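You operate a simulated robot arm through the tools that you are given. There is no shell and no other tool. Be economical: measure what you need, move in short steps, check, and stop when the job is done.

Carry out the task below with a simulated robot arm. There is one attempt and no reset: what you move stays moved.

## Task
Check the teal and orange cups on the lit light box and sort them.
Fine: a watery layer goes on HOLD, even milk on PASS; switch the light off last. Set down upright: teal cup, orange cup.

It is judged by the outcome, as a careful person would: the job done as asked, and still so three seconds after it is handed in. It fails if anything else is knocked over, pushed out of place, dropped, spilled or broken.

## Robot
A 7-joint arm with a two-finger parallel gripper, fixed in place. Base frame: the origin is at the foot of the arm, x ahead of it, y to its left, z up; the work surface is at about z = 820. Units: mm, degrees, N and s.
With the tool pointing down near the work surface it reaches from about 240 to 680 mm from the base axis. Its first joint turns from -66.0 to 66.0 degrees. Payload 2.4 kg.
The tool frame sits at the grasp point between the pads (the TCP): z along the fingers, y along the line on which they close. The tips reach 30 mm beyond it. Largest opening 94 mm; finger width 28, thickness 10; the body of the gripper, 50 by 96 mm, starts 55 mm behind the TCP.
Orientation is told as [roll, pitch, yaw] about the base's x, y, z axes, in that order, counted from this pose: with the fingers straight down and closing along the base's y, the tool's x points along the base's -x, its y along +y and its z along -z.

## Interface
- The arm moves only by the tool send_rows. Its argument "increments" is a list of rows, each an object of numbers (a shift or turn left out is 0, a gripper value left out holds the last): "gripper": the finger opening in mm, from 0 to 94; "tx", "ty", "tz": the shift along the tool's x, y, z in mm; "rx", "ry", "rz": the turn, a rotation vector about the tool's x, y, z in degrees. In form: [{"gripper": .., "tx": .., "ty": .., "tz": .., "rx": .., "ry": .., "rz": ..}, ...]. A call has 1 to 10 rows; each row is the pose to reach, as a shift and turn from the pose commanded when the call began, along the tool's axes at that moment. Each row takes 0.2 s and may step no farther than 50 mm and 8.6 degrees from the row before; otherwise, or with a gripper value out of range, the whole call is refused. A pose out of reach is approached as far as the arm can. The call stops where the force on the tool passes 70 N (or 10 N more than at its start, if that is more) or the arm is blocked; 0.2 s more then pass. The fingers move at their own pace (about 153 mm/s each) and stop on an object; they squeeze with about 44 N. The grip force told is the motor's: it shows also when the fingers shut on nothing. Time passes only in rows, and 0.2 s behind the last, so rows that repeat a pose let the fingers close. It gives the time, the measured TCP pose, the force on the tool (base axes), the opening and the grip force at its end, in the units of the frame above (readings bear some noise), with the torque about the TCP (base axes, N m) and any sound that the robot's microphone picked up, and new pictures: "views" is both (left out), scene, wrist or none.
- Cameras (640 x 400 px; columns grow to the right, rows downward): "scene" is fixed at [52.9, 501.4, 1429.2]; the picture's right is [-0.46, -0.89, 0.00], its down [-0.63, 0.33, -0.71] and it looks along [0.63, -0.33, -0.71] (base axes); focal length 330 px, centre (320, 200). "wrist" rides on the gripper at [76, 14, -103] in the tool frame; the picture's right is [-0.18, 0.98, 0.00], its down [-0.75, -0.14, -0.64] and it looks along [-0.63, -0.12, 0.77] (tool axes); focal length 243 px, centre (320, 200). There is no depth. A picture from a camera that has moved, and an enlarged one, comes with that camera's place and axes in the base frame and with its lens.
- zoom(camera, box): a new picture of the part [left, top, right, bottom] of that camera's present view, enlarged. It takes no simulated time.
- sign_off(): hands the job in; it is judged then, once.

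Go step by step. Nothing tells you positions but the pictures and the camera data: compare them with the known pose of the tool, close in by small moves and look again before you grip or let go. The budget is 120 turns and 200 pictures, counting those below and the enlarged ones. Unless the task says otherwise, let go and move clear before handing in, and close with one line.

The tools are called after ">>>" as name(argument=value, ...) on one line, values as JSON. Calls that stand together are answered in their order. send_rows: Moves the arm, as the interface text tells. Its arguments: {"type":"object","properties":{"increments":{"type":"array","items":{"type":"object","properties":{"gripper":{"type":"number"},"tx":{"type":"number"},"ty":{"type":"number"},"tz":{"type":"number"},"rx":{"type":"number"},"ry":{"type":"number"},"rz":{"type":"number"}}}},"views":{"type":"string","enum":["both","scene","wrist","none"]}},"required":["increments"]} The other tools are called the same way: zoom (camera, box) takes an enlarged picture of a part of a camera's view; sign_off () hands the job in.

At the start:

```text
time: 0.0
ee_pos: [339.9, 173.0, 1145.2]
tool_rot: [-0.1, 0.0, 0.0]
ft_force: [-0.6, -0.6, -0.7]
moment: [0.0, 0.0, 0.02]
grip_width: 93.9
finger_force: 0.1
```

scene: 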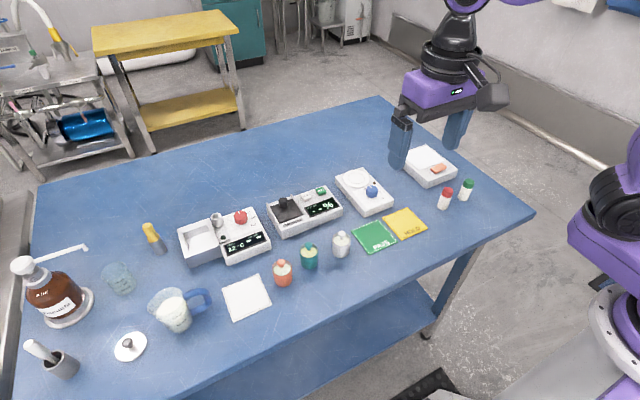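
wrist: 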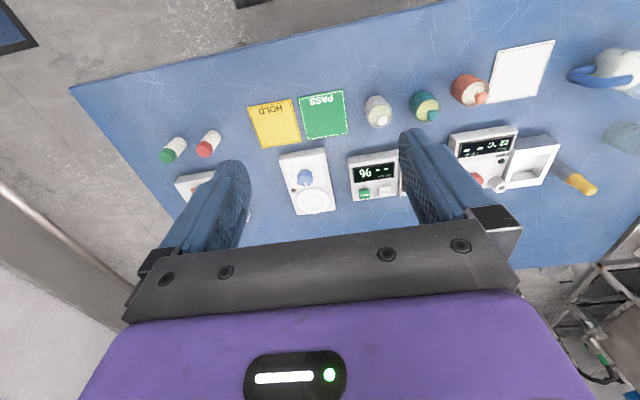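

I see a bench with small cups (orange, teal, white), PASS/HOLD cards and several devices. I'll zoom in to identify the light box and its switch.

>>> zoom(camera="scene", box=[320, 130, 480, 260])

>>> zoom(camera="scene", box=[170, 170, 360, 310])

>>> zoom(camera="wrist", box=[240, 70, 560, 220])

```text
3.08 times, centred on (400, 195) of scene
camera zoom: at [52.9, 501.4, 1429.2], right [-0.46, -0.89, 0.0], down [-0.63, 0.33, -0.71], along [0.63, -0.33, -0.71], focal length 1014 px, centre (74, 215)
```

zoom: 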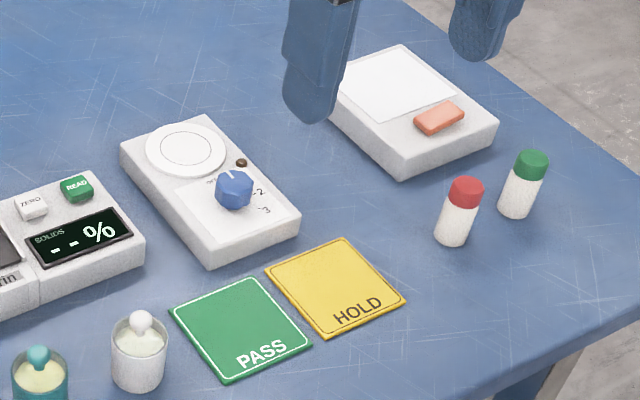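

```text
2.86 times, centred on (265, 240) of scene
camera zoom: at [52.9, 501.4, 1429.2], right [-0.46, -0.89, 0.0], down [-0.63, 0.33, -0.71], along [0.63, -0.33, -0.71], focal length 941 px, centre (477, 86)
```

zoom: 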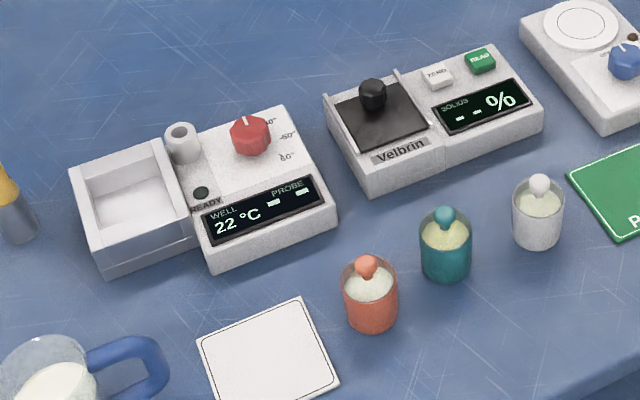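

```text
2.00 times, centred on (400, 145) of wrist
camera zoom: at [263.2, 188.8, 1248.2], right [0.18, 0.98, 0.0], down [0.75, -0.14, 0.64], along [0.63, -0.12, -0.77], focal length 485 px, centre (160, 310)
```

zoom: 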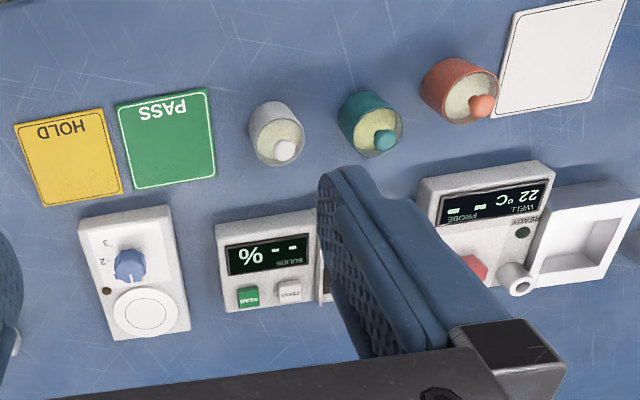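

The light box appears to be the far unit with the orange rocker (about x 570, y -100). I'll move above it to check whether it's lit.

>>> send_rows(increments=[{"tx": -15, "ty": -40, "tz": 20}, {"tx": -30, "ty": -80, "tz": 40}, {"tx": -45, "ty": -120, "tz": 60}, {"tx": -60, "ty": -160, "tz": 80}, {"tx": -75, "ty": -200, "tz": 100}, {"tx": -85, "ty": -240, "tz": 120}, {"tx": -85, "ty": -250, "tz": 140}])

```text
time: 1.6
ee_pos: [426.0, -77.7, 1006.7]
tool_rot: [0.0, 0.1, 0.1]
ft_force: [0.2, 0.0, 0.1]
moment: [-0.01, 0.0, 0.03]
grip_width: 93.9
finger_force: 0.1
camera wrist: at [348.4, -62.7, 1108.5], right [0.18, 0.98, 0.0], down [0.75, -0.14, 0.64], along [0.63, -0.12, -0.77], focal length 243 px, centre (320, 200)
```

scene: 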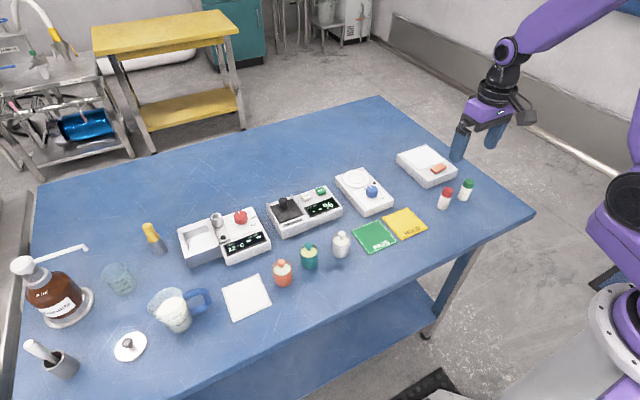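
wrist: 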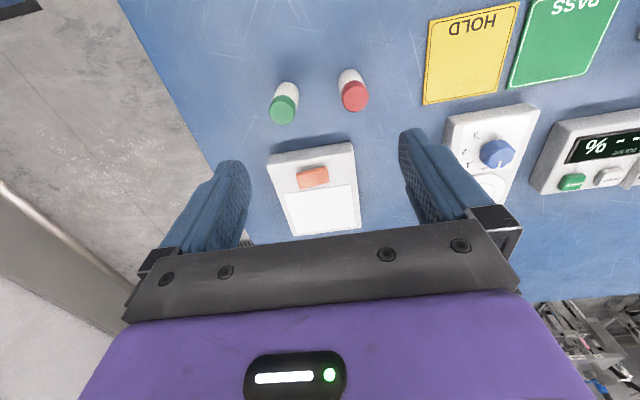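

>>> zoom(camera="wrist", box=[250, 60, 410, 250])

>>> zoom(camera="scene", box=[380, 130, 480, 210])

```text
2.11 times, centred on (330, 155) of wrist
camera zoom: at [348.4, -62.7, 1108.5], right [0.18, 0.98, 0.0], down [0.75, -0.14, 0.64], along [0.63, -0.12, -0.77], focal length 511 px, centre (299, 295)
```

zoom: 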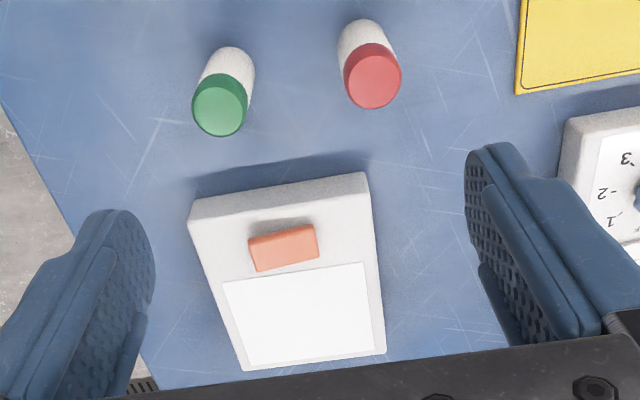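

```text
5.00 times, centred on (430, 170) of scene
camera zoom: at [52.9, 501.4, 1429.2], right [-0.46, -0.89, 0.0], down [-0.63, 0.33, -0.71], along [0.63, -0.33, -0.71], focal length 1647 px, centre (-230, 350)
```

zoom: 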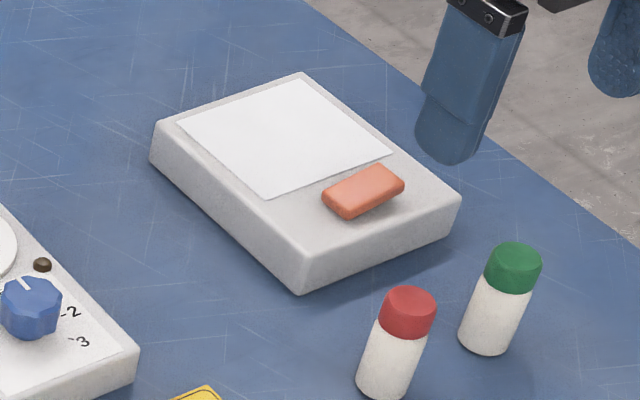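

The panel doesn't look clearly lit. I'll approach the rocker with closed fingers to look closer.

>>> send_rows(increments=[{"gripper": 0, "tx": -28, "ty": -8, "tz": 22}, {"gripper": 0, "tx": -56, "ty": -17, "tz": 44}, {"gripper": 0, "tx": -85, "ty": -25, "tz": 70}, {"gripper": 0, "tx": -85, "ty": -25, "tz": 86}])

>>> zoom(camera="scene", box=[380, 130, 480, 210])

```text
time: 2.6
ee_pos: [508.7, -101.7, 920.9]
tool_rot: [0.1, 0.0, 0.1]
ft_force: [-0.5, 0.0, 0.8]
moment: [0.02, -0.02, 0.0]
grip_width: 0.0
finger_force: 33.0
camera wrist: at [433.3, -85.9, 1022.5], right [0.18, 0.98, 0.0], down [0.75, -0.14, 0.64], along [0.63, -0.12, -0.77], focal length 243 px, centre (320, 200)
```

scene: 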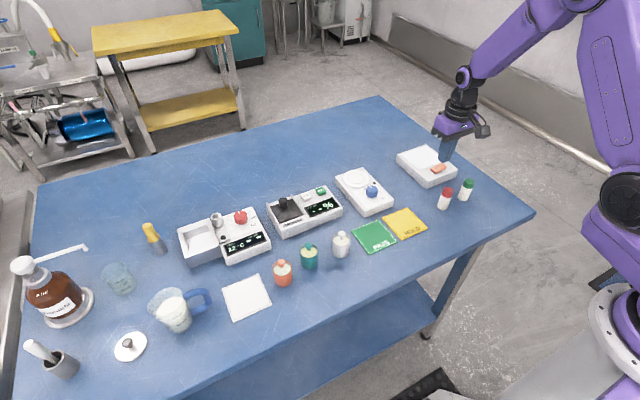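
wrist: 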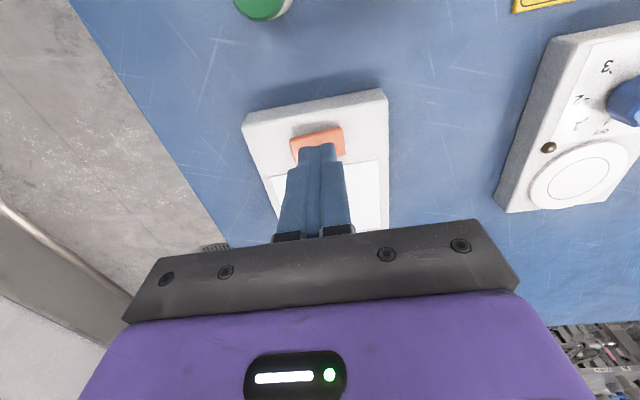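

```text
5.00 times, centred on (430, 170) of scene
camera zoom: at [52.9, 501.4, 1429.2], right [-0.46, -0.89, 0.0], down [-0.63, 0.33, -0.71], along [0.63, -0.33, -0.71], focal length 1647 px, centre (-230, 350)
```

zoom: 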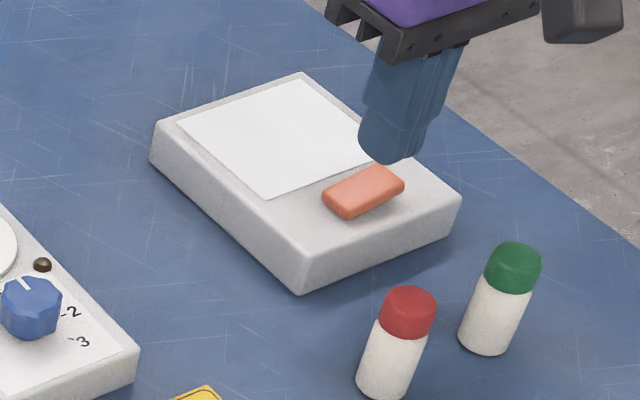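

>>> send_rows(increments=[{"tx": 4, "tz": 8}, {"tx": 4, "tz": 16}, {"tx": 4, "tz": 22}, {"tx": 4, "tz": 25}], views="none")

>>> zoom(camera="scene", box=[400, 130, 480, 200])

>>> zoom(camera="wrist", box=[240, 60, 400, 200])

```text
time: 3.6
ee_pos: [506.2, -101.8, 895.5]
tool_rot: [-0.1, 0.0, 0.0]
ft_force: [-0.1, -0.1, 0.1]
moment: [-0.01, 0.01, 0.03]
grip_width: 0.2
finger_force: 33.7
```

```text
5.71 times, centred on (440, 165) of scene
camera zoom: at [52.9, 501.4, 1429.2], right [-0.46, -0.89, 0.0], down [-0.63, 0.33, -0.71], along [0.63, -0.33, -0.71], focal length 1883 px, centre (-366, 400)
```

zoom: 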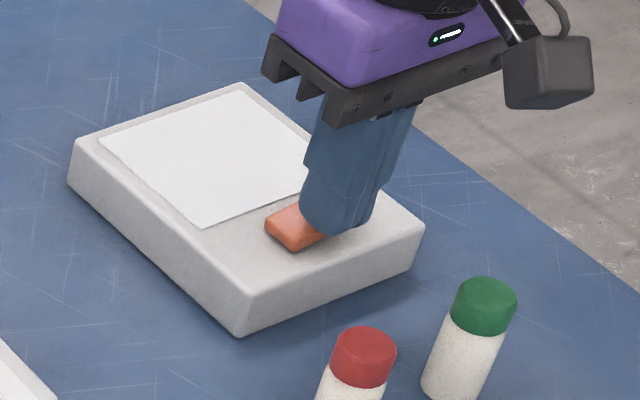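

```text
2.86 times, centred on (320, 130) of wrist
camera zoom: at [429.4, -86.2, 997.4], right [0.18, 0.98, 0.0], down [0.75, -0.14, 0.64], along [0.63, -0.12, -0.77], focal length 693 px, centre (320, 400)
```

zoom: 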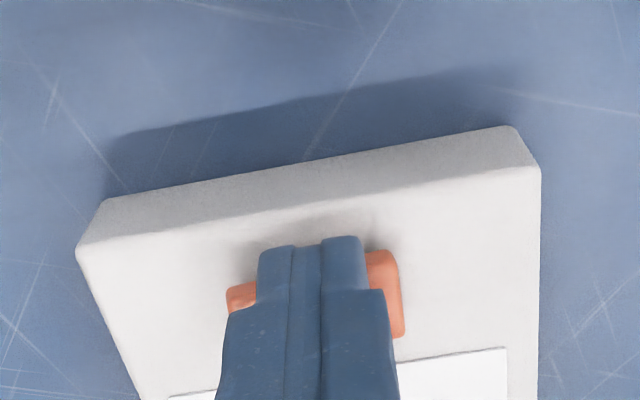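

>>> send_rows(increments=[{"tx": -4, "ty": -1, "tz": 2}, {"tx": -4, "ty": -1, "tz": 4}, {"tx": -4, "ty": -1, "tz": 6}, {"tx": -4, "ty": -1, "tz": 7}], views="none")

>>> zoom(camera="scene", box=[400, 130, 480, 200])

```text
time: 4.6
ee_pos: [508.3, -103.4, 892.3]
tool_rot: [0.0, -0.1, -0.1]
ft_force: [-7.9, 2.8, 18.1]
moment: [0.09, 0.15, 0.11]
grip_width: 0.1
finger_force: 33.0
stopped in row 4: the force on the tool passed its limit at 74 N (the readings are from after the stop); the commanded pose is now the measured one
```

```text
5.71 times, centred on (440, 165) of scene
camera zoom: at [52.4, 501.5, 1429.2], right [-0.46, -0.89, 0.0], down [-0.63, 0.33, -0.71], along [0.63, -0.33, -0.71], focal length 1883 px, centre (-366, 400)
```

zoom: 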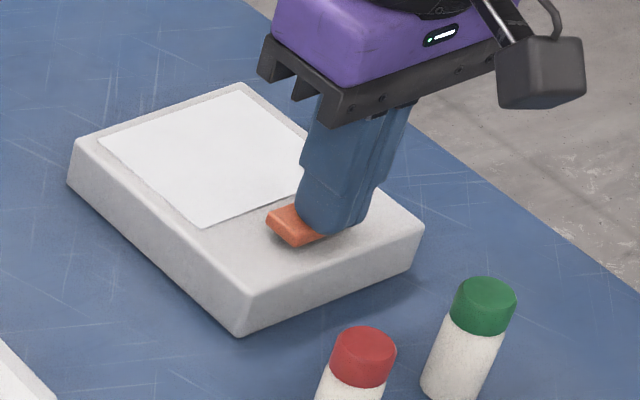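

>>> send_rows(increments=[{"tz": -10}, {"tx": 20, "tz": -40}, {"tx": 40, "tz": -60}, {"tx": 50, "tz": -60}])

>>> zoom(camera="scene", box=[390, 130, 470, 200])

>>> zoom(camera="wrist", box=[240, 60, 400, 200])

```text
time: 5.6
ee_pos: [459.8, -103.5, 951.5]
tool_rot: [0.0, -0.1, -0.2]
ft_force: [0.5, 0.5, 0.1]
moment: [-0.01, 0.01, 0.03]
grip_width: 0.0
finger_force: 33.1
camera wrist: at [383.1, -87.5, 1053.9], right [0.19, 0.98, 0.0], down [0.75, -0.14, 0.64], along [0.63, -0.12, -0.77], focal length 243 px, centre (320, 200)
```

scene: 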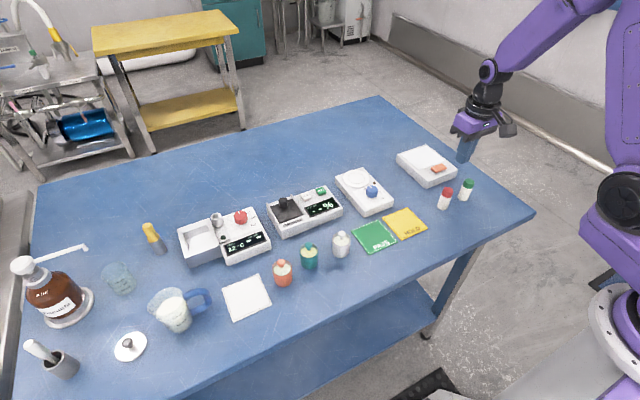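
wrist: 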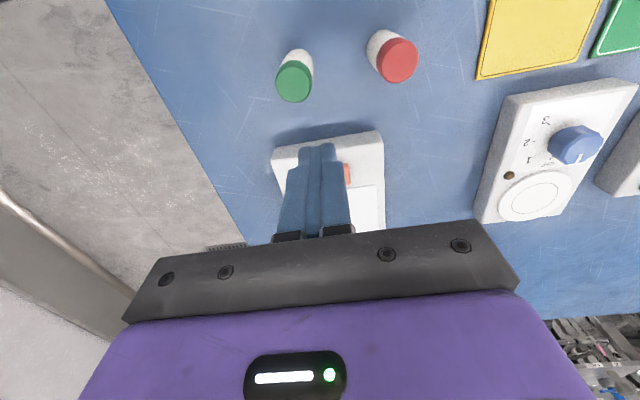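

```text
5.71 times, centred on (430, 165) of scene
camera zoom: at [52.9, 501.4, 1429.2], right [-0.46, -0.89, 0.0], down [-0.63, 0.33, -0.71], along [0.63, -0.33, -0.71], focal length 1883 px, centre (-309, 400)
```

zoom: 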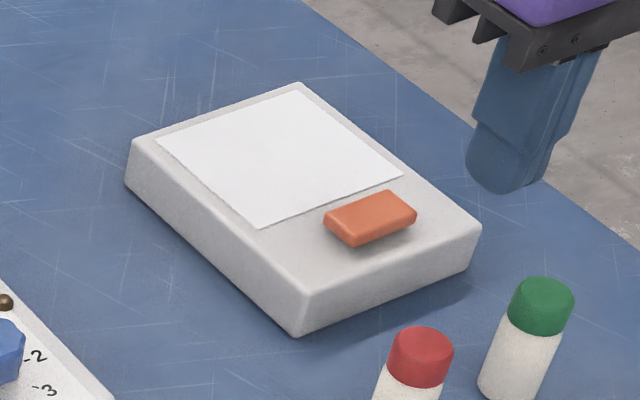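

```text
2.86 times, centred on (320, 130) of wrist
camera zoom: at [383.1, -87.5, 1053.9], right [0.19, 0.98, 0.0], down [0.75, -0.14, 0.64], along [0.63, -0.12, -0.77], focal length 693 px, centre (320, 400)
```

zoom: 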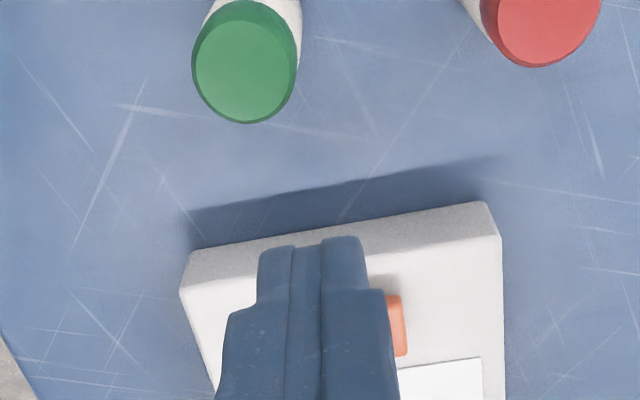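

>>> zoom(camera="scene", box=[380, 130, 480, 210])

>>> zoom(camera="scene", box=[425, 155, 455, 180])

```text
5.00 times, centred on (430, 170) of scene
camera zoom: at [52.9, 501.4, 1429.2], right [-0.46, -0.89, 0.0], down [-0.63, 0.33, -0.71], along [0.63, -0.33, -0.71], focal length 1647 px, centre (-230, 350)
```

zoom: 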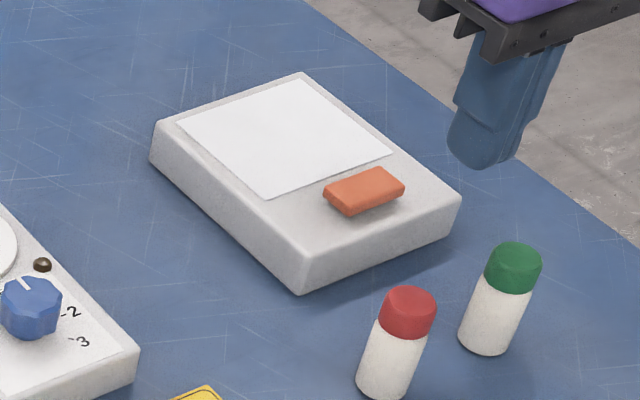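

```text
16.00 times, centred on (440, 168) of scene
camera zoom: at [52.9, 501.4, 1429.2], right [-0.46, -0.89, 0.0], down [-0.63, 0.33, -0.71], along [0.63, -0.33, -0.71], focal length 5272 px, centre (-1600, 720)
```

zoom: 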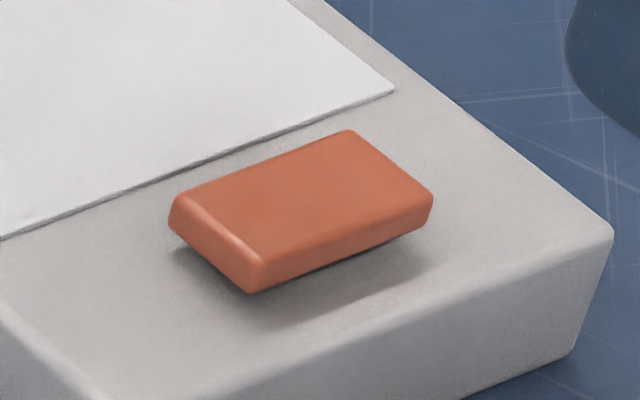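

The rocker flipped: its far end is now down and the panel looks duller. I'll press its near, raised end and compare panels.

>>> send_rows(increments=[{"tx": -20, "tz": 20}, {"tx": -40, "tz": 45}, {"tx": -42, "tz": 53}, {"tx": -42, "tz": 56}, {"tx": -42, "tz": 58}, {"tx": -42, "tz": 60}, {"tx": -42, "tz": 61}], views="none")

>>> zoom(camera="scene", box=[380, 130, 480, 210])

```text
time: 7.2
ee_pos: [502.2, -103.7, 891.5]
tool_rot: [-0.1, -0.2, -0.1]
ft_force: [-12.1, 2.7, 37.3]
moment: [0.01, 0.11, -0.03]
grip_width: 0.0
finger_force: 33.0
```

```text
5.00 times, centred on (430, 170) of scene
camera zoom: at [52.0, 501.6, 1429.2], right [-0.46, -0.89, 0.0], down [-0.63, 0.33, -0.71], along [0.63, -0.33, -0.71], focal length 1647 px, centre (-230, 350)
```

zoom: 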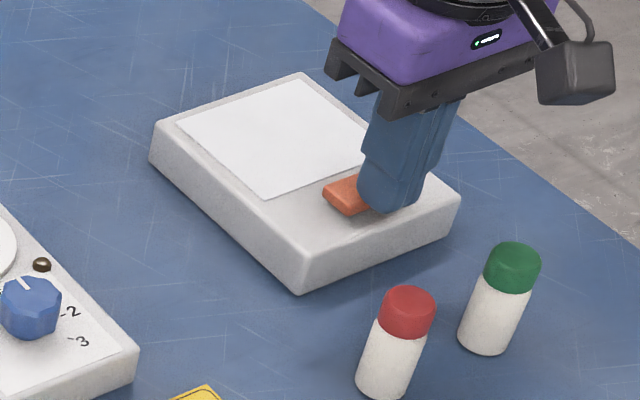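

>>> send_rows(increments=[{"tz": -8}, {"tx": 5, "tz": -8}, {"tx": 5, "tz": -3}, {"tx": 5, "tz": 0}, {"tx": 5, "tz": 1}], views="none")

>>> zoom(camera="scene", box=[380, 130, 480, 210])

```text
time: 8.4
ee_pos: [497.6, -104.4, 892.1]
tool_rot: [-0.1, -0.3, 0.0]
ft_force: [-18.4, 4.0, 59.3]
moment: [0.05, -0.1, 0.0]
grip_width: 0.1
finger_force: 33.3
```

```text
5.00 times, centred on (430, 170) of scene
camera zoom: at [51.4, 501.7, 1429.1], right [-0.46, -0.89, 0.0], down [-0.63, 0.33, -0.71], along [0.63, -0.33, -0.71], focal length 1647 px, centre (-230, 350)
```

zoom: 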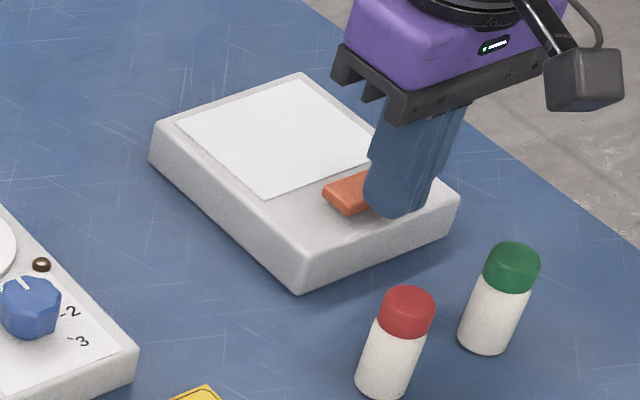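

>>> send_rows(increments=[{"tz": -10}, {"tx": 20, "tz": -40}, {"tx": 40, "tz": -60}, {"tx": 50, "tz": -60}], views="none")

>>> zoom(camera="scene", box=[380, 130, 480, 210])

>>> zoom(camera="scene", box=[425, 155, 455, 180])

```text
time: 9.4
ee_pos: [446.4, -102.9, 949.2]
tool_rot: [0.0, 0.1, -0.1]
ft_force: [-0.3, 0.4, -0.6]
moment: [-0.04, -0.02, -0.01]
grip_width: 0.1
finger_force: 32.6
```

```text
5.00 times, centred on (430, 170) of scene
camera zoom: at [52.9, 501.4, 1429.2], right [-0.46, -0.89, 0.0], down [-0.63, 0.33, -0.71], along [0.63, -0.33, -0.71], focal length 1647 px, centre (-230, 350)
```

zoom: 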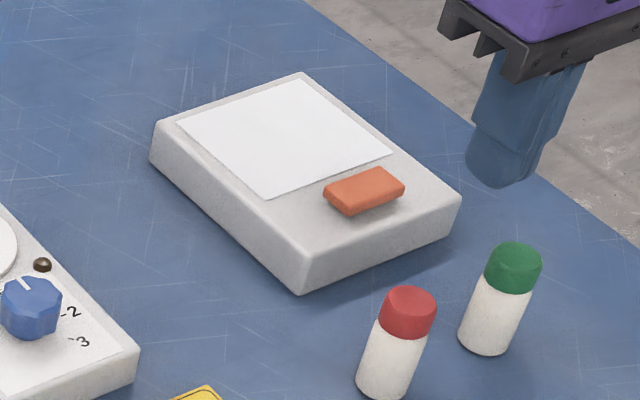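

```text
16.00 times, centred on (440, 168) of scene
camera zoom: at [52.9, 501.4, 1429.2], right [-0.46, -0.89, 0.0], down [-0.63, 0.33, -0.71], along [0.63, -0.33, -0.71], focal length 5272 px, centre (-1600, 720)
```

zoom: 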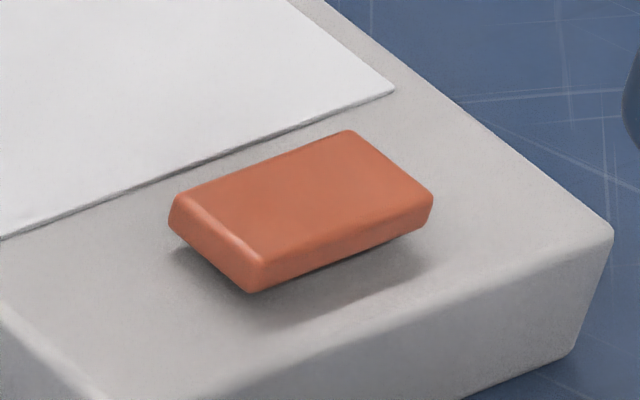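

The rocker hasn't flipped. I'll open the fingers here for a clear close-up of the switch and panel.

>>> send_rows(increments=[{"gripper": 94}, {"gripper": 94}, {"gripper": 94}], views="none")

>>> zoom(camera="wrist", box=[260, 110, 400, 240])

```text
time: 10.2
ee_pos: [446.2, -103.4, 949.3]
tool_rot: [0.0, -0.1, 0.0]
ft_force: [0.4, 0.2, 0.0]
moment: [-0.02, 0.0, 0.0]
grip_width: 94.1
finger_force: 0.0
```

```text
3.08 times, centred on (330, 175) of wrist
camera zoom: at [370.3, -87.4, 1051.9], right [0.19, 0.98, 0.0], down [0.75, -0.14, 0.64], along [0.63, -0.12, -0.77], focal length 746 px, centre (289, 277)
```

zoom: 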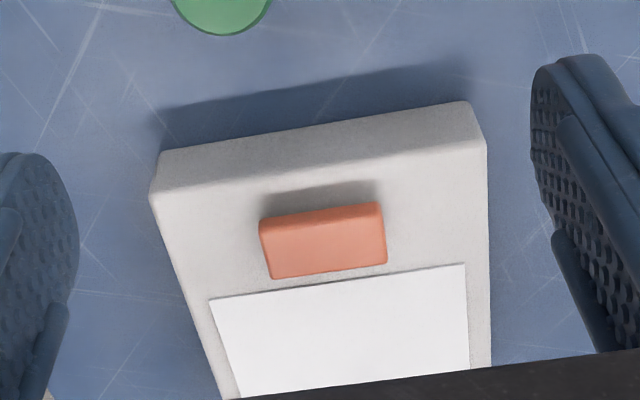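

>>> send_rows(increments=[{"gripper": 0}, {"gripper": 0, "tx": -30, "tz": 20}, {"gripper": 0, "tx": -64, "tz": 45}, {"gripper": 0, "tx": -64, "tz": 53}, {"gripper": 0, "tx": -64, "tz": 57}, {"gripper": 0, "tx": -64, "tz": 59}], views="none")

>>> zoom(camera="scene", box=[425, 155, 455, 180])

```text
time: 11.6
ee_pos: [510.1, -104.1, 891.1]
tool_rot: [-0.1, -0.2, 0.0]
ft_force: [-10.9, 1.5, 37.2]
moment: [-0.04, 0.47, 0.03]
grip_width: 0.0
finger_force: 33.1
```

```text
16.00 times, centred on (440, 168) of scene
camera zoom: at [52.0, 501.6, 1429.2], right [-0.46, -0.89, 0.0], down [-0.63, 0.33, -0.71], along [0.63, -0.33, -0.71], focal length 5272 px, centre (-1600, 720)
```

zoom: 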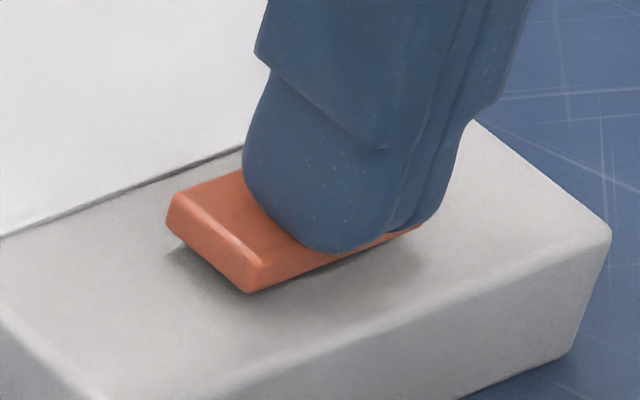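

>>> send_rows(increments=[{"tz": 0.7}, {"tz": 1.4}, {"tz": 1.4}], views="none")

>>> zoom(camera="scene", box=[425, 155, 455, 180])

```text
time: 12.4
ee_pos: [510.0, -103.4, 892.5]
tool_rot: [-0.1, -0.3, -0.1]
ft_force: [-18.2, 2.6, 63.7]
moment: [0.03, 0.73, 0.06]
grip_width: 0.1
finger_force: 32.8
```

```text
16.00 times, centred on (440, 168) of scene
camera zoom: at [51.4, 501.7, 1429.1], right [-0.46, -0.89, 0.0], down [-0.63, 0.33, -0.71], along [0.63, -0.33, -0.71], focal length 5272 px, centre (-1600, 720)
```

zoom: 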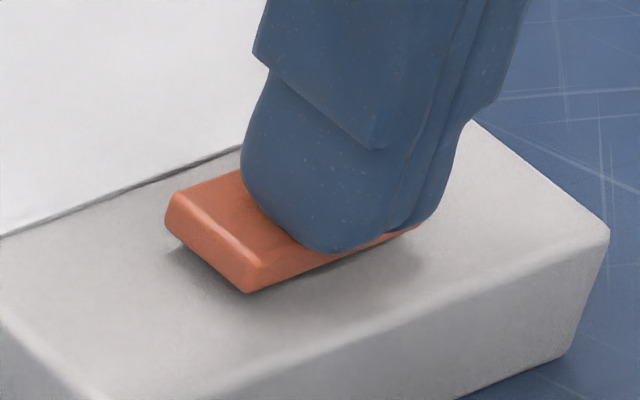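

The near end is at its stop, so it's down; the original state had the far end down. I'll press the far end to restore it and compare.

>>> send_rows(increments=[{"tz": -20}, {"tx": -18, "tz": -20}, {"tx": -18, "tz": -12}, {"tx": -18, "tz": -7}, {"tx": -18, "tz": -4}, {"tx": -18, "tz": -2}], views="none")

>>> zoom(camera="scene", box=[425, 155, 455, 180])

```text
time: 13.8
ee_pos: [528.6, -103.1, 892.9]
tool_rot: [-0.1, -0.2, -0.2]
ft_force: [-5.1, 1.3, 21.9]
moment: [0.01, 0.43, -0.06]
grip_width: 0.1
finger_force: 33.2
```

```text
16.00 times, centred on (440, 168) of scene
camera zoom: at [52.4, 501.5, 1429.2], right [-0.46, -0.89, 0.0], down [-0.63, 0.33, -0.71], along [0.63, -0.33, -0.71], focal length 5272 px, centre (-1600, 720)
```

zoom: 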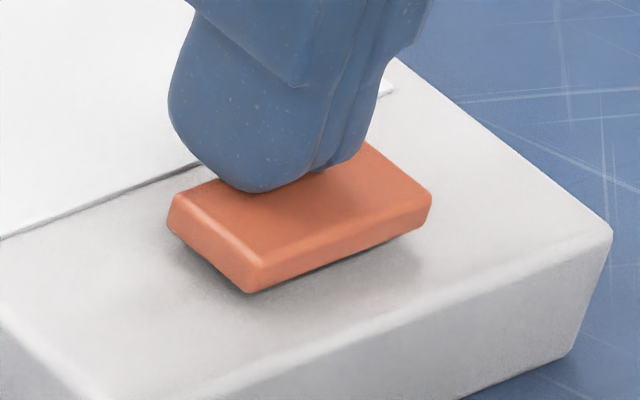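

>>> send_rows(increments=[{"tz": -10}, {"tx": 20, "tz": -30}, {"tx": 50, "tz": -57}, {"tx": 82, "tz": -57}], views="none")

>>> zoom(camera="scene", box=[425, 155, 455, 180])

>>> zoom(camera="scene", box=[380, 130, 480, 210])

```text
time: 14.8
ee_pos: [447.6, -102.4, 947.3]
tool_rot: [0.0, -0.1, -0.1]
ft_force: [-0.4, 0.8, 0.4]
moment: [-0.03, -0.01, 0.01]
grip_width: 0.0
finger_force: 33.1
```

```text
16.00 times, centred on (440, 168) of scene
camera zoom: at [52.9, 501.4, 1429.2], right [-0.46, -0.89, 0.0], down [-0.63, 0.33, -0.71], along [0.63, -0.33, -0.71], focal length 5272 px, centre (-1600, 720)
```

zoom: 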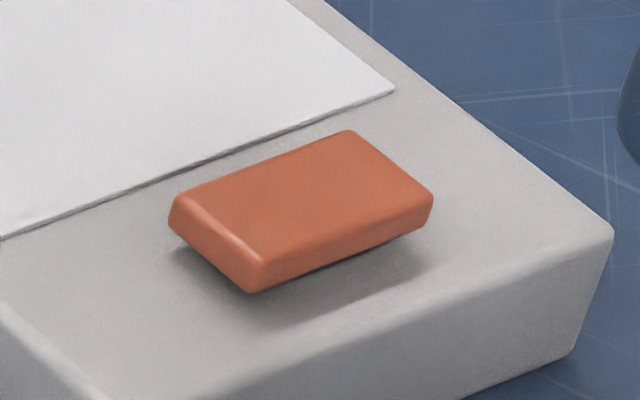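

```text
5.00 times, centred on (430, 170) of scene
camera zoom: at [52.9, 501.4, 1429.2], right [-0.46, -0.89, 0.0], down [-0.63, 0.33, -0.71], along [0.63, -0.33, -0.71], focal length 1647 px, centre (-230, 350)
```

zoom: 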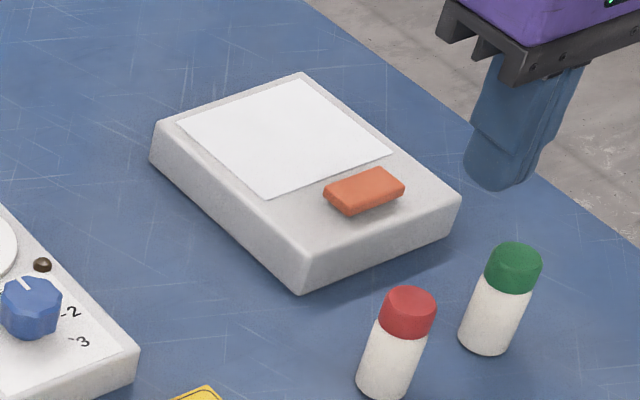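

>>> send_rows(increments=[{"tx": -40, "tz": 10}, {"tx": -80, "tz": 40}, {"tx": -82, "tz": 50}, {"tx": -82, "tz": 55}, {"tx": -82, "tz": 57}, {"tx": -82, "tz": 58}, {"tx": -82, "tz": 59}, {"tx": -82, "tz": 60}, {"tx": -82, "tz": 61}], views="none")

>>> zoom(camera="scene", box=[425, 155, 455, 180])

```text
time: 16.7
ee_pos: [530.5, -104.5, 892.2]
tool_rot: [-0.2, -0.3, 0.0]
ft_force: [-4.8, 1.7, 12.1]
moment: [0.02, 0.32, -0.05]
grip_width: 0.1
finger_force: 33.2
stopped in row 9: the force on the tool passed its limit at 72 N (the readings are from after the stop); the commanded pose is now the measured one
```

```text
16.00 times, centred on (440, 168) of scene
camera zoom: at [52.6, 501.5, 1429.2], right [-0.46, -0.89, 0.0], down [-0.63, 0.33, -0.71], along [0.63, -0.33, -0.71], focal length 5272 px, centre (-1600, 720)
```

zoom: 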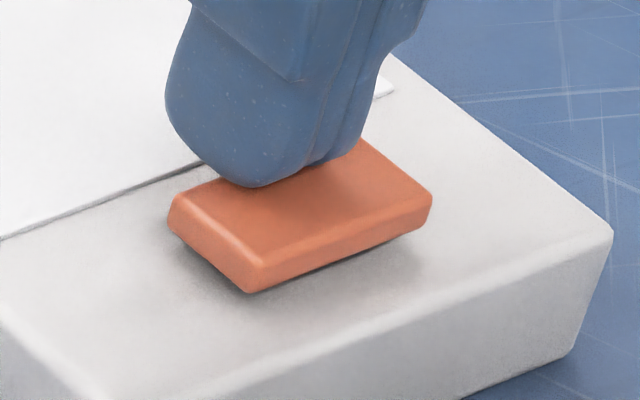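

Neither x-end moves, so the rocker may tilt along y. I'll try its +y end.

>>> send_rows(increments=[{"tz": -15}, {"tx": 13, "ty": 18, "tz": -15}, {"tx": 13, "ty": 18, "tz": -6}, {"tx": 13, "ty": 18, "tz": -3}, {"tx": 13, "ty": 18, "tz": 0}, {"tx": 13, "ty": 18, "tz": 2}, {"tx": 13, "ty": 18, "tz": 3}], views="none")

>>> zoom(camera="scene", box=[425, 155, 455, 180])

```text
time: 18.3
ee_pos: [518.2, -85.7, 890.1]
tool_rot: [-0.1, -0.4, -0.1]
ft_force: [-11.5, 3.8, 44.8]
moment: [-0.27, 0.51, -0.15]
grip_width: 0.1
finger_force: 32.6
```

```text
16.00 times, centred on (440, 168) of scene
camera zoom: at [51.9, 501.7, 1429.1], right [-0.46, -0.89, 0.0], down [-0.63, 0.33, -0.71], along [0.63, -0.33, -0.71], focal length 5272 px, centre (-1600, 720)
```

zoom: 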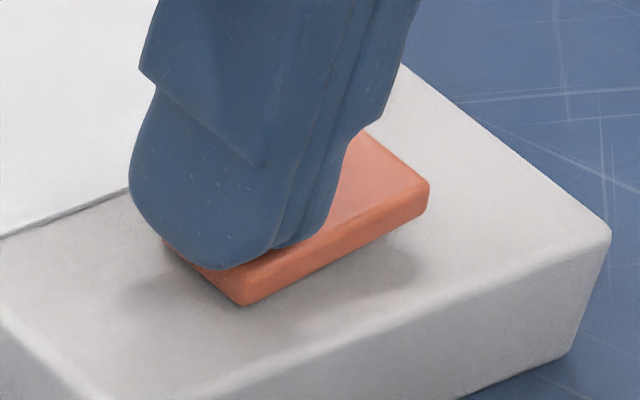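

It flipped: the +y end is down, as at the start. Now I'll lift and compare the panel.

>>> send_rows(increments=[{"tz": -10}, {"tx": 20, "ty": -5, "tz": -30}, {"tx": 50, "ty": -10, "tz": -57}, {"tx": 70, "ty": -17, "tz": -57}], views="none")

>>> zoom(camera="scene", box=[425, 155, 455, 180])

>>> zoom(camera="scene", box=[380, 130, 480, 210])

```text
time: 19.3
ee_pos: [449.0, -104.1, 945.0]
tool_rot: [0.0, -0.3, -0.1]
ft_force: [0.0, 0.5, 0.5]
moment: [-0.01, -0.02, 0.01]
grip_width: 0.0
finger_force: 33.2
```

```text
16.00 times, centred on (440, 168) of scene
camera zoom: at [52.9, 501.4, 1429.2], right [-0.46, -0.89, 0.0], down [-0.63, 0.33, -0.71], along [0.63, -0.33, -0.71], focal length 5272 px, centre (-1600, 720)
```

zoom: 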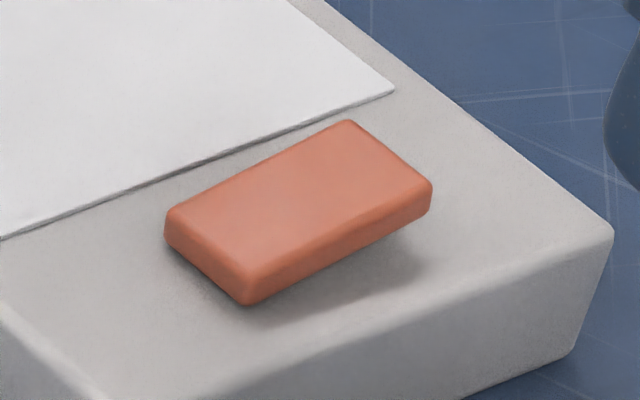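

```text
5.00 times, centred on (430, 170) of scene
camera zoom: at [52.9, 501.4, 1429.2], right [-0.46, -0.89, 0.0], down [-0.63, 0.33, -0.71], along [0.63, -0.33, -0.71], focal length 1647 px, centre (-230, 350)
```

zoom: 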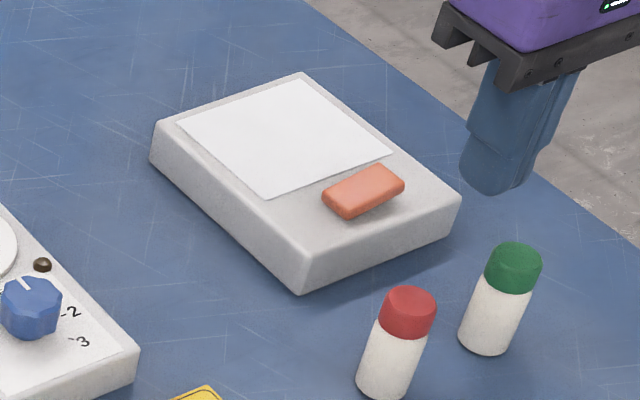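

The panel looks the same in both states, so a cup on it will tell. Next I'll go and look at the teal cup closely.

>>> send_rows(increments=[{"gripper": 94, "tz": -40}, {"tx": 12, "ty": 45, "tz": -45}, {"tx": 24, "ty": 92, "tz": -45}, {"tx": 36, "ty": 139, "tz": -45}, {"tx": 48, "ty": 186, "tz": -45}, {"tx": 60, "ty": 233, "tz": -45}, {"tx": 72, "ty": 280, "tz": -45}, {"tx": 84, "ty": 327, "tz": -45}, {"tx": 96, "ty": 374, "tz": -45}, {"tx": 99, "ty": 420, "tz": -45}], views="wrist")

>>> zoom(camera="wrist", box=[220, 90, 420, 230])

```text
time: 21.5
ee_pos: [346.9, 318.2, 988.6]
tool_rot: [-0.1, -0.2, 0.0]
ft_force: [-0.3, -0.2, -0.2]
moment: [-0.02, 0.01, 0.03]
grip_width: 93.8
finger_force: 0.2
camera wrist: at [271.5, 334.3, 1090.7], right [0.19, 0.98, 0.0], down [0.75, -0.14, 0.65], along [0.63, -0.12, -0.76], focal length 243 px, centre (320, 200)
```

wrist: 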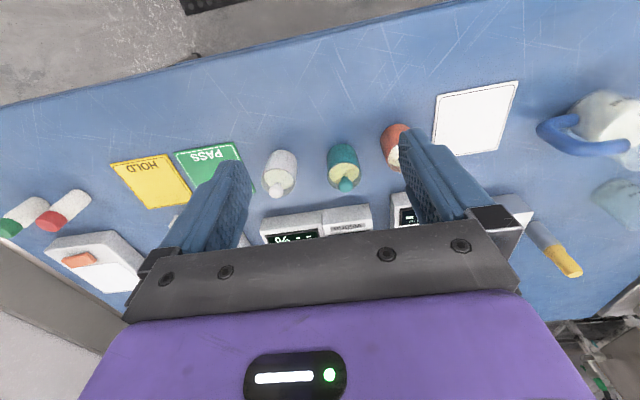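

```text
2.86 times, centred on (320, 160) of wrist
camera zoom: at [271.5, 334.3, 1090.7], right [0.19, 0.98, 0.0], down [0.75, -0.14, 0.65], along [0.63, -0.12, -0.76], focal length 693 px, centre (320, 314)
```

zoom: 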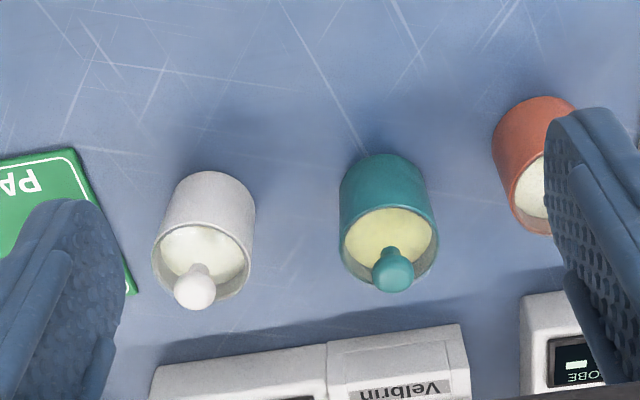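

>>> send_rows(increments=[{"gripper": 56, "tx": -29, "ty": 5, "tz": 8}, {"gripper": 56, "tx": -58, "ty": 10, "tz": 16}, {"gripper": 56, "tx": -87, "ty": 15, "tz": 30}, {"gripper": 56, "tx": -87, "ty": 15, "tz": 60}, {"gripper": 56, "tx": -87, "ty": 15, "tz": 70}], views="both")

>>> zoom(camera="wrist", box=[220, 60, 420, 240])

>>> zoom(camera="scene", box=[260, 210, 360, 290])

```text
time: 22.7
ee_pos: [436.5, 331.2, 919.4]
tool_rot: [-0.2, -0.3, -0.1]
ft_force: [-1.0, -1.0, -0.3]
moment: [-0.03, 0.0, -0.02]
grip_width: 56.0
finger_force: 0.0
camera wrist: at [359.6, 347.5, 1021.3], right [0.19, 0.98, 0.0], down [0.75, -0.14, 0.65], along [0.63, -0.12, -0.76], focal length 243 px, centre (320, 200)
```

scene: 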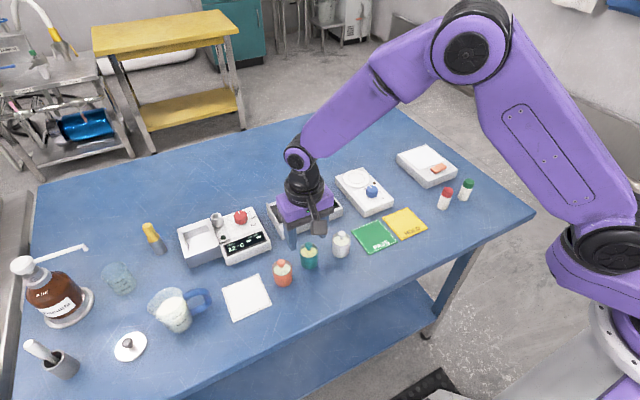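
wrist: 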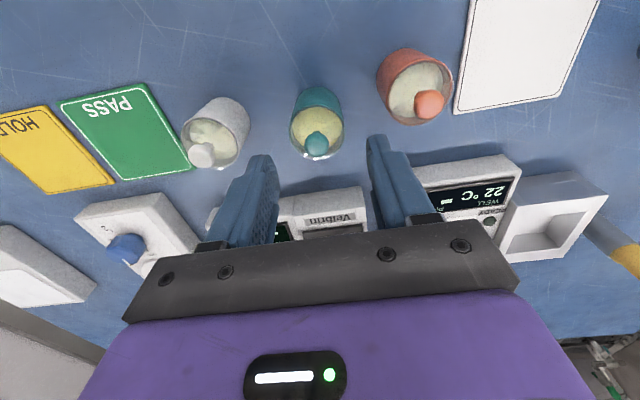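

```text
2.22 times, centred on (320, 150) of wrist
camera zoom: at [359.6, 347.5, 1021.3], right [0.19, 0.98, 0.0], down [0.75, -0.14, 0.65], along [0.63, -0.12, -0.76], focal length 539 px, centre (320, 311)
```

zoom: 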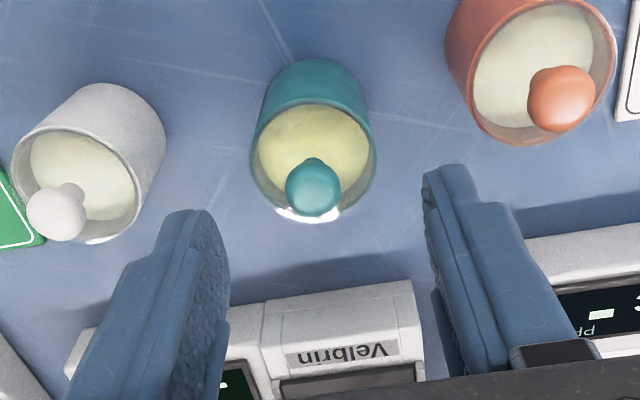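

```text
5.00 times, centred on (310, 250) of scene
camera zoom: at [52.9, 501.4, 1429.2], right [-0.46, -0.89, 0.0], down [-0.63, 0.33, -0.71], along [0.63, -0.33, -0.71], focal length 1647 px, centre (370, -50)
```

zoom: 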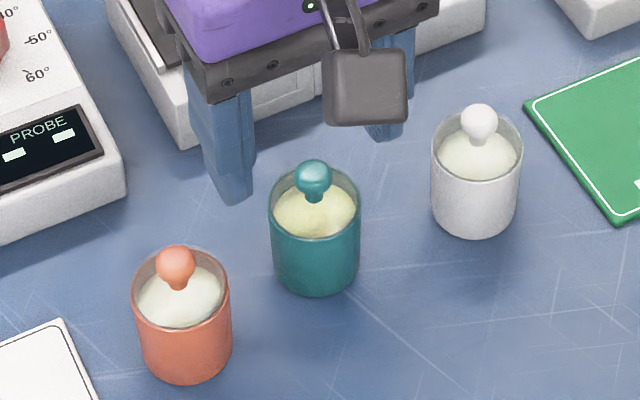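

The teal cup is at about (432, 332), rim near z 857. I'll align, narrow the opening and descend.

>>> send_rows(increments=[{"gripper": 53, "tx": 4, "ty": 1}, {"tx": 4, "ty": 1, "tz": 20}, {"tx": 4, "ty": 1, "tz": 38}], views="none")

>>> zoom(camera="wrist", box=[220, 60, 420, 240])

>>> zoom(camera="scene", box=[260, 210, 360, 290])

```text
time: 23.5
ee_pos: [433.5, 333.2, 882.4]
tool_rot: [0.0, -0.3, -0.2]
ft_force: [0.4, -0.4, 0.2]
moment: [0.02, 0.0, -0.01]
grip_width: 53.0
finger_force: 0.1
```

```text
2.22 times, centred on (320, 150) of wrist
camera zoom: at [355.9, 348.7, 983.5], right [0.19, 0.98, 0.0], down [0.75, -0.14, 0.65], along [0.63, -0.12, -0.76], focal length 539 px, centre (320, 311)
```

zoom: 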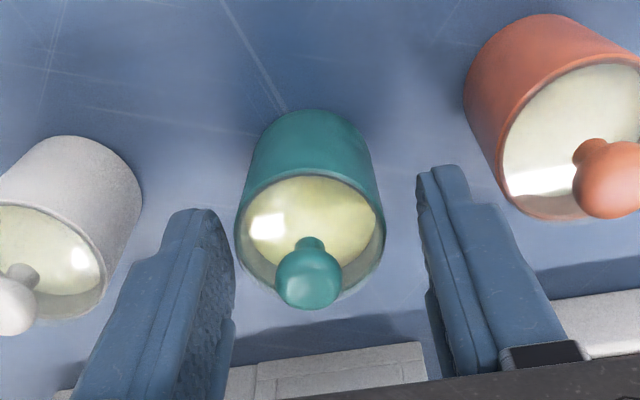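

```text
5.00 times, centred on (310, 250) of scene
camera zoom: at [52.9, 501.4, 1429.2], right [-0.46, -0.89, 0.0], down [-0.63, 0.33, -0.71], along [0.63, -0.33, -0.71], focal length 1647 px, centre (370, -50)
```

zoom: 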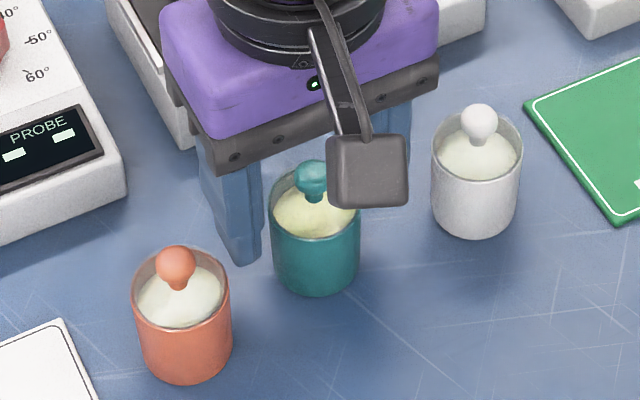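

>>> send_rows(increments=[{"tx": 2, "ty": -2, "tz": 8}, {"tx": 2, "ty": -2, "tz": 18}, {"tx": 2, "ty": -2, "tz": 28}, {"tx": 2, "ty": -2, "tz": 28}], views="none")

>>> zoom(camera="wrist", box=[220, 60, 420, 240])

>>> zoom(camera="scene", box=[260, 210, 360, 290])

```text
time: 24.5
ee_pos: [431.6, 329.6, 853.2]
tool_rot: [-0.1, -0.2, -0.2]
ft_force: [-0.3, 1.3, -0.4]
moment: [-0.01, 0.0, 0.03]
grip_width: 53.2
finger_force: 0.1
```

```text
2.22 times, centred on (320, 150) of wrist
camera zoom: at [353.8, 346.7, 955.1], right [0.19, 0.98, 0.0], down [0.75, -0.14, 0.65], along [0.63, -0.12, -0.76], focal length 539 px, centre (320, 311)
```

zoom: 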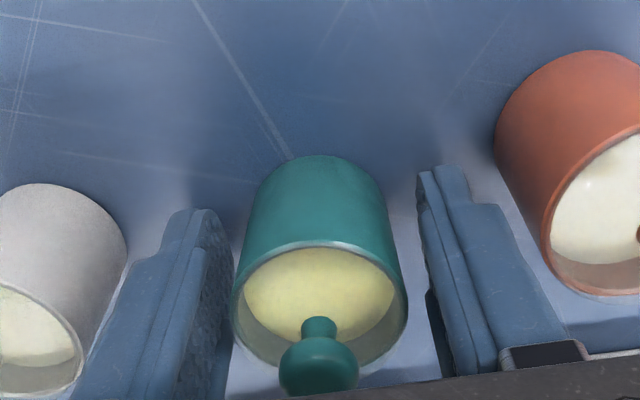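

```text
5.00 times, centred on (310, 250) of scene
camera zoom: at [52.9, 501.4, 1429.2], right [-0.46, -0.89, 0.0], down [-0.63, 0.33, -0.71], along [0.63, -0.33, -0.71], focal length 1647 px, centre (370, -50)
```

zoom: 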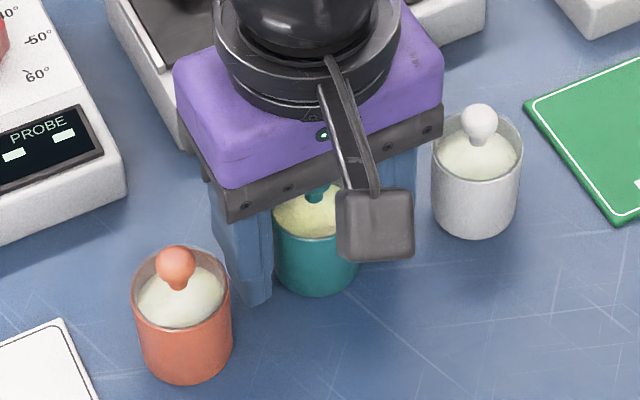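

>>> send_rows(increments=[{"gripper": 34}, {"gripper": 34}, {"gripper": 34}], views="none")

>>> zoom(camera="wrist", box=[220, 60, 420, 240])

```text
time: 25.3
ee_pos: [430.1, 330.9, 852.5]
tool_rot: [0.0, -0.3, -0.1]
ft_force: [0.3, -1.0, -0.6]
moment: [0.04, 0.0, 0.03]
grip_width: 38.4
finger_force: 44.2
```

```text
2.22 times, centred on (320, 150) of wrist
camera zoom: at [353.7, 346.6, 955.1], right [0.19, 0.98, 0.0], down [0.75, -0.14, 0.65], along [0.63, -0.12, -0.76], focal length 539 px, centre (320, 311)
```

zoom: 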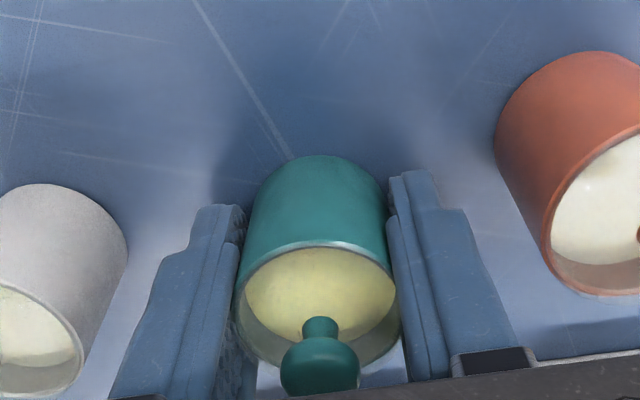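

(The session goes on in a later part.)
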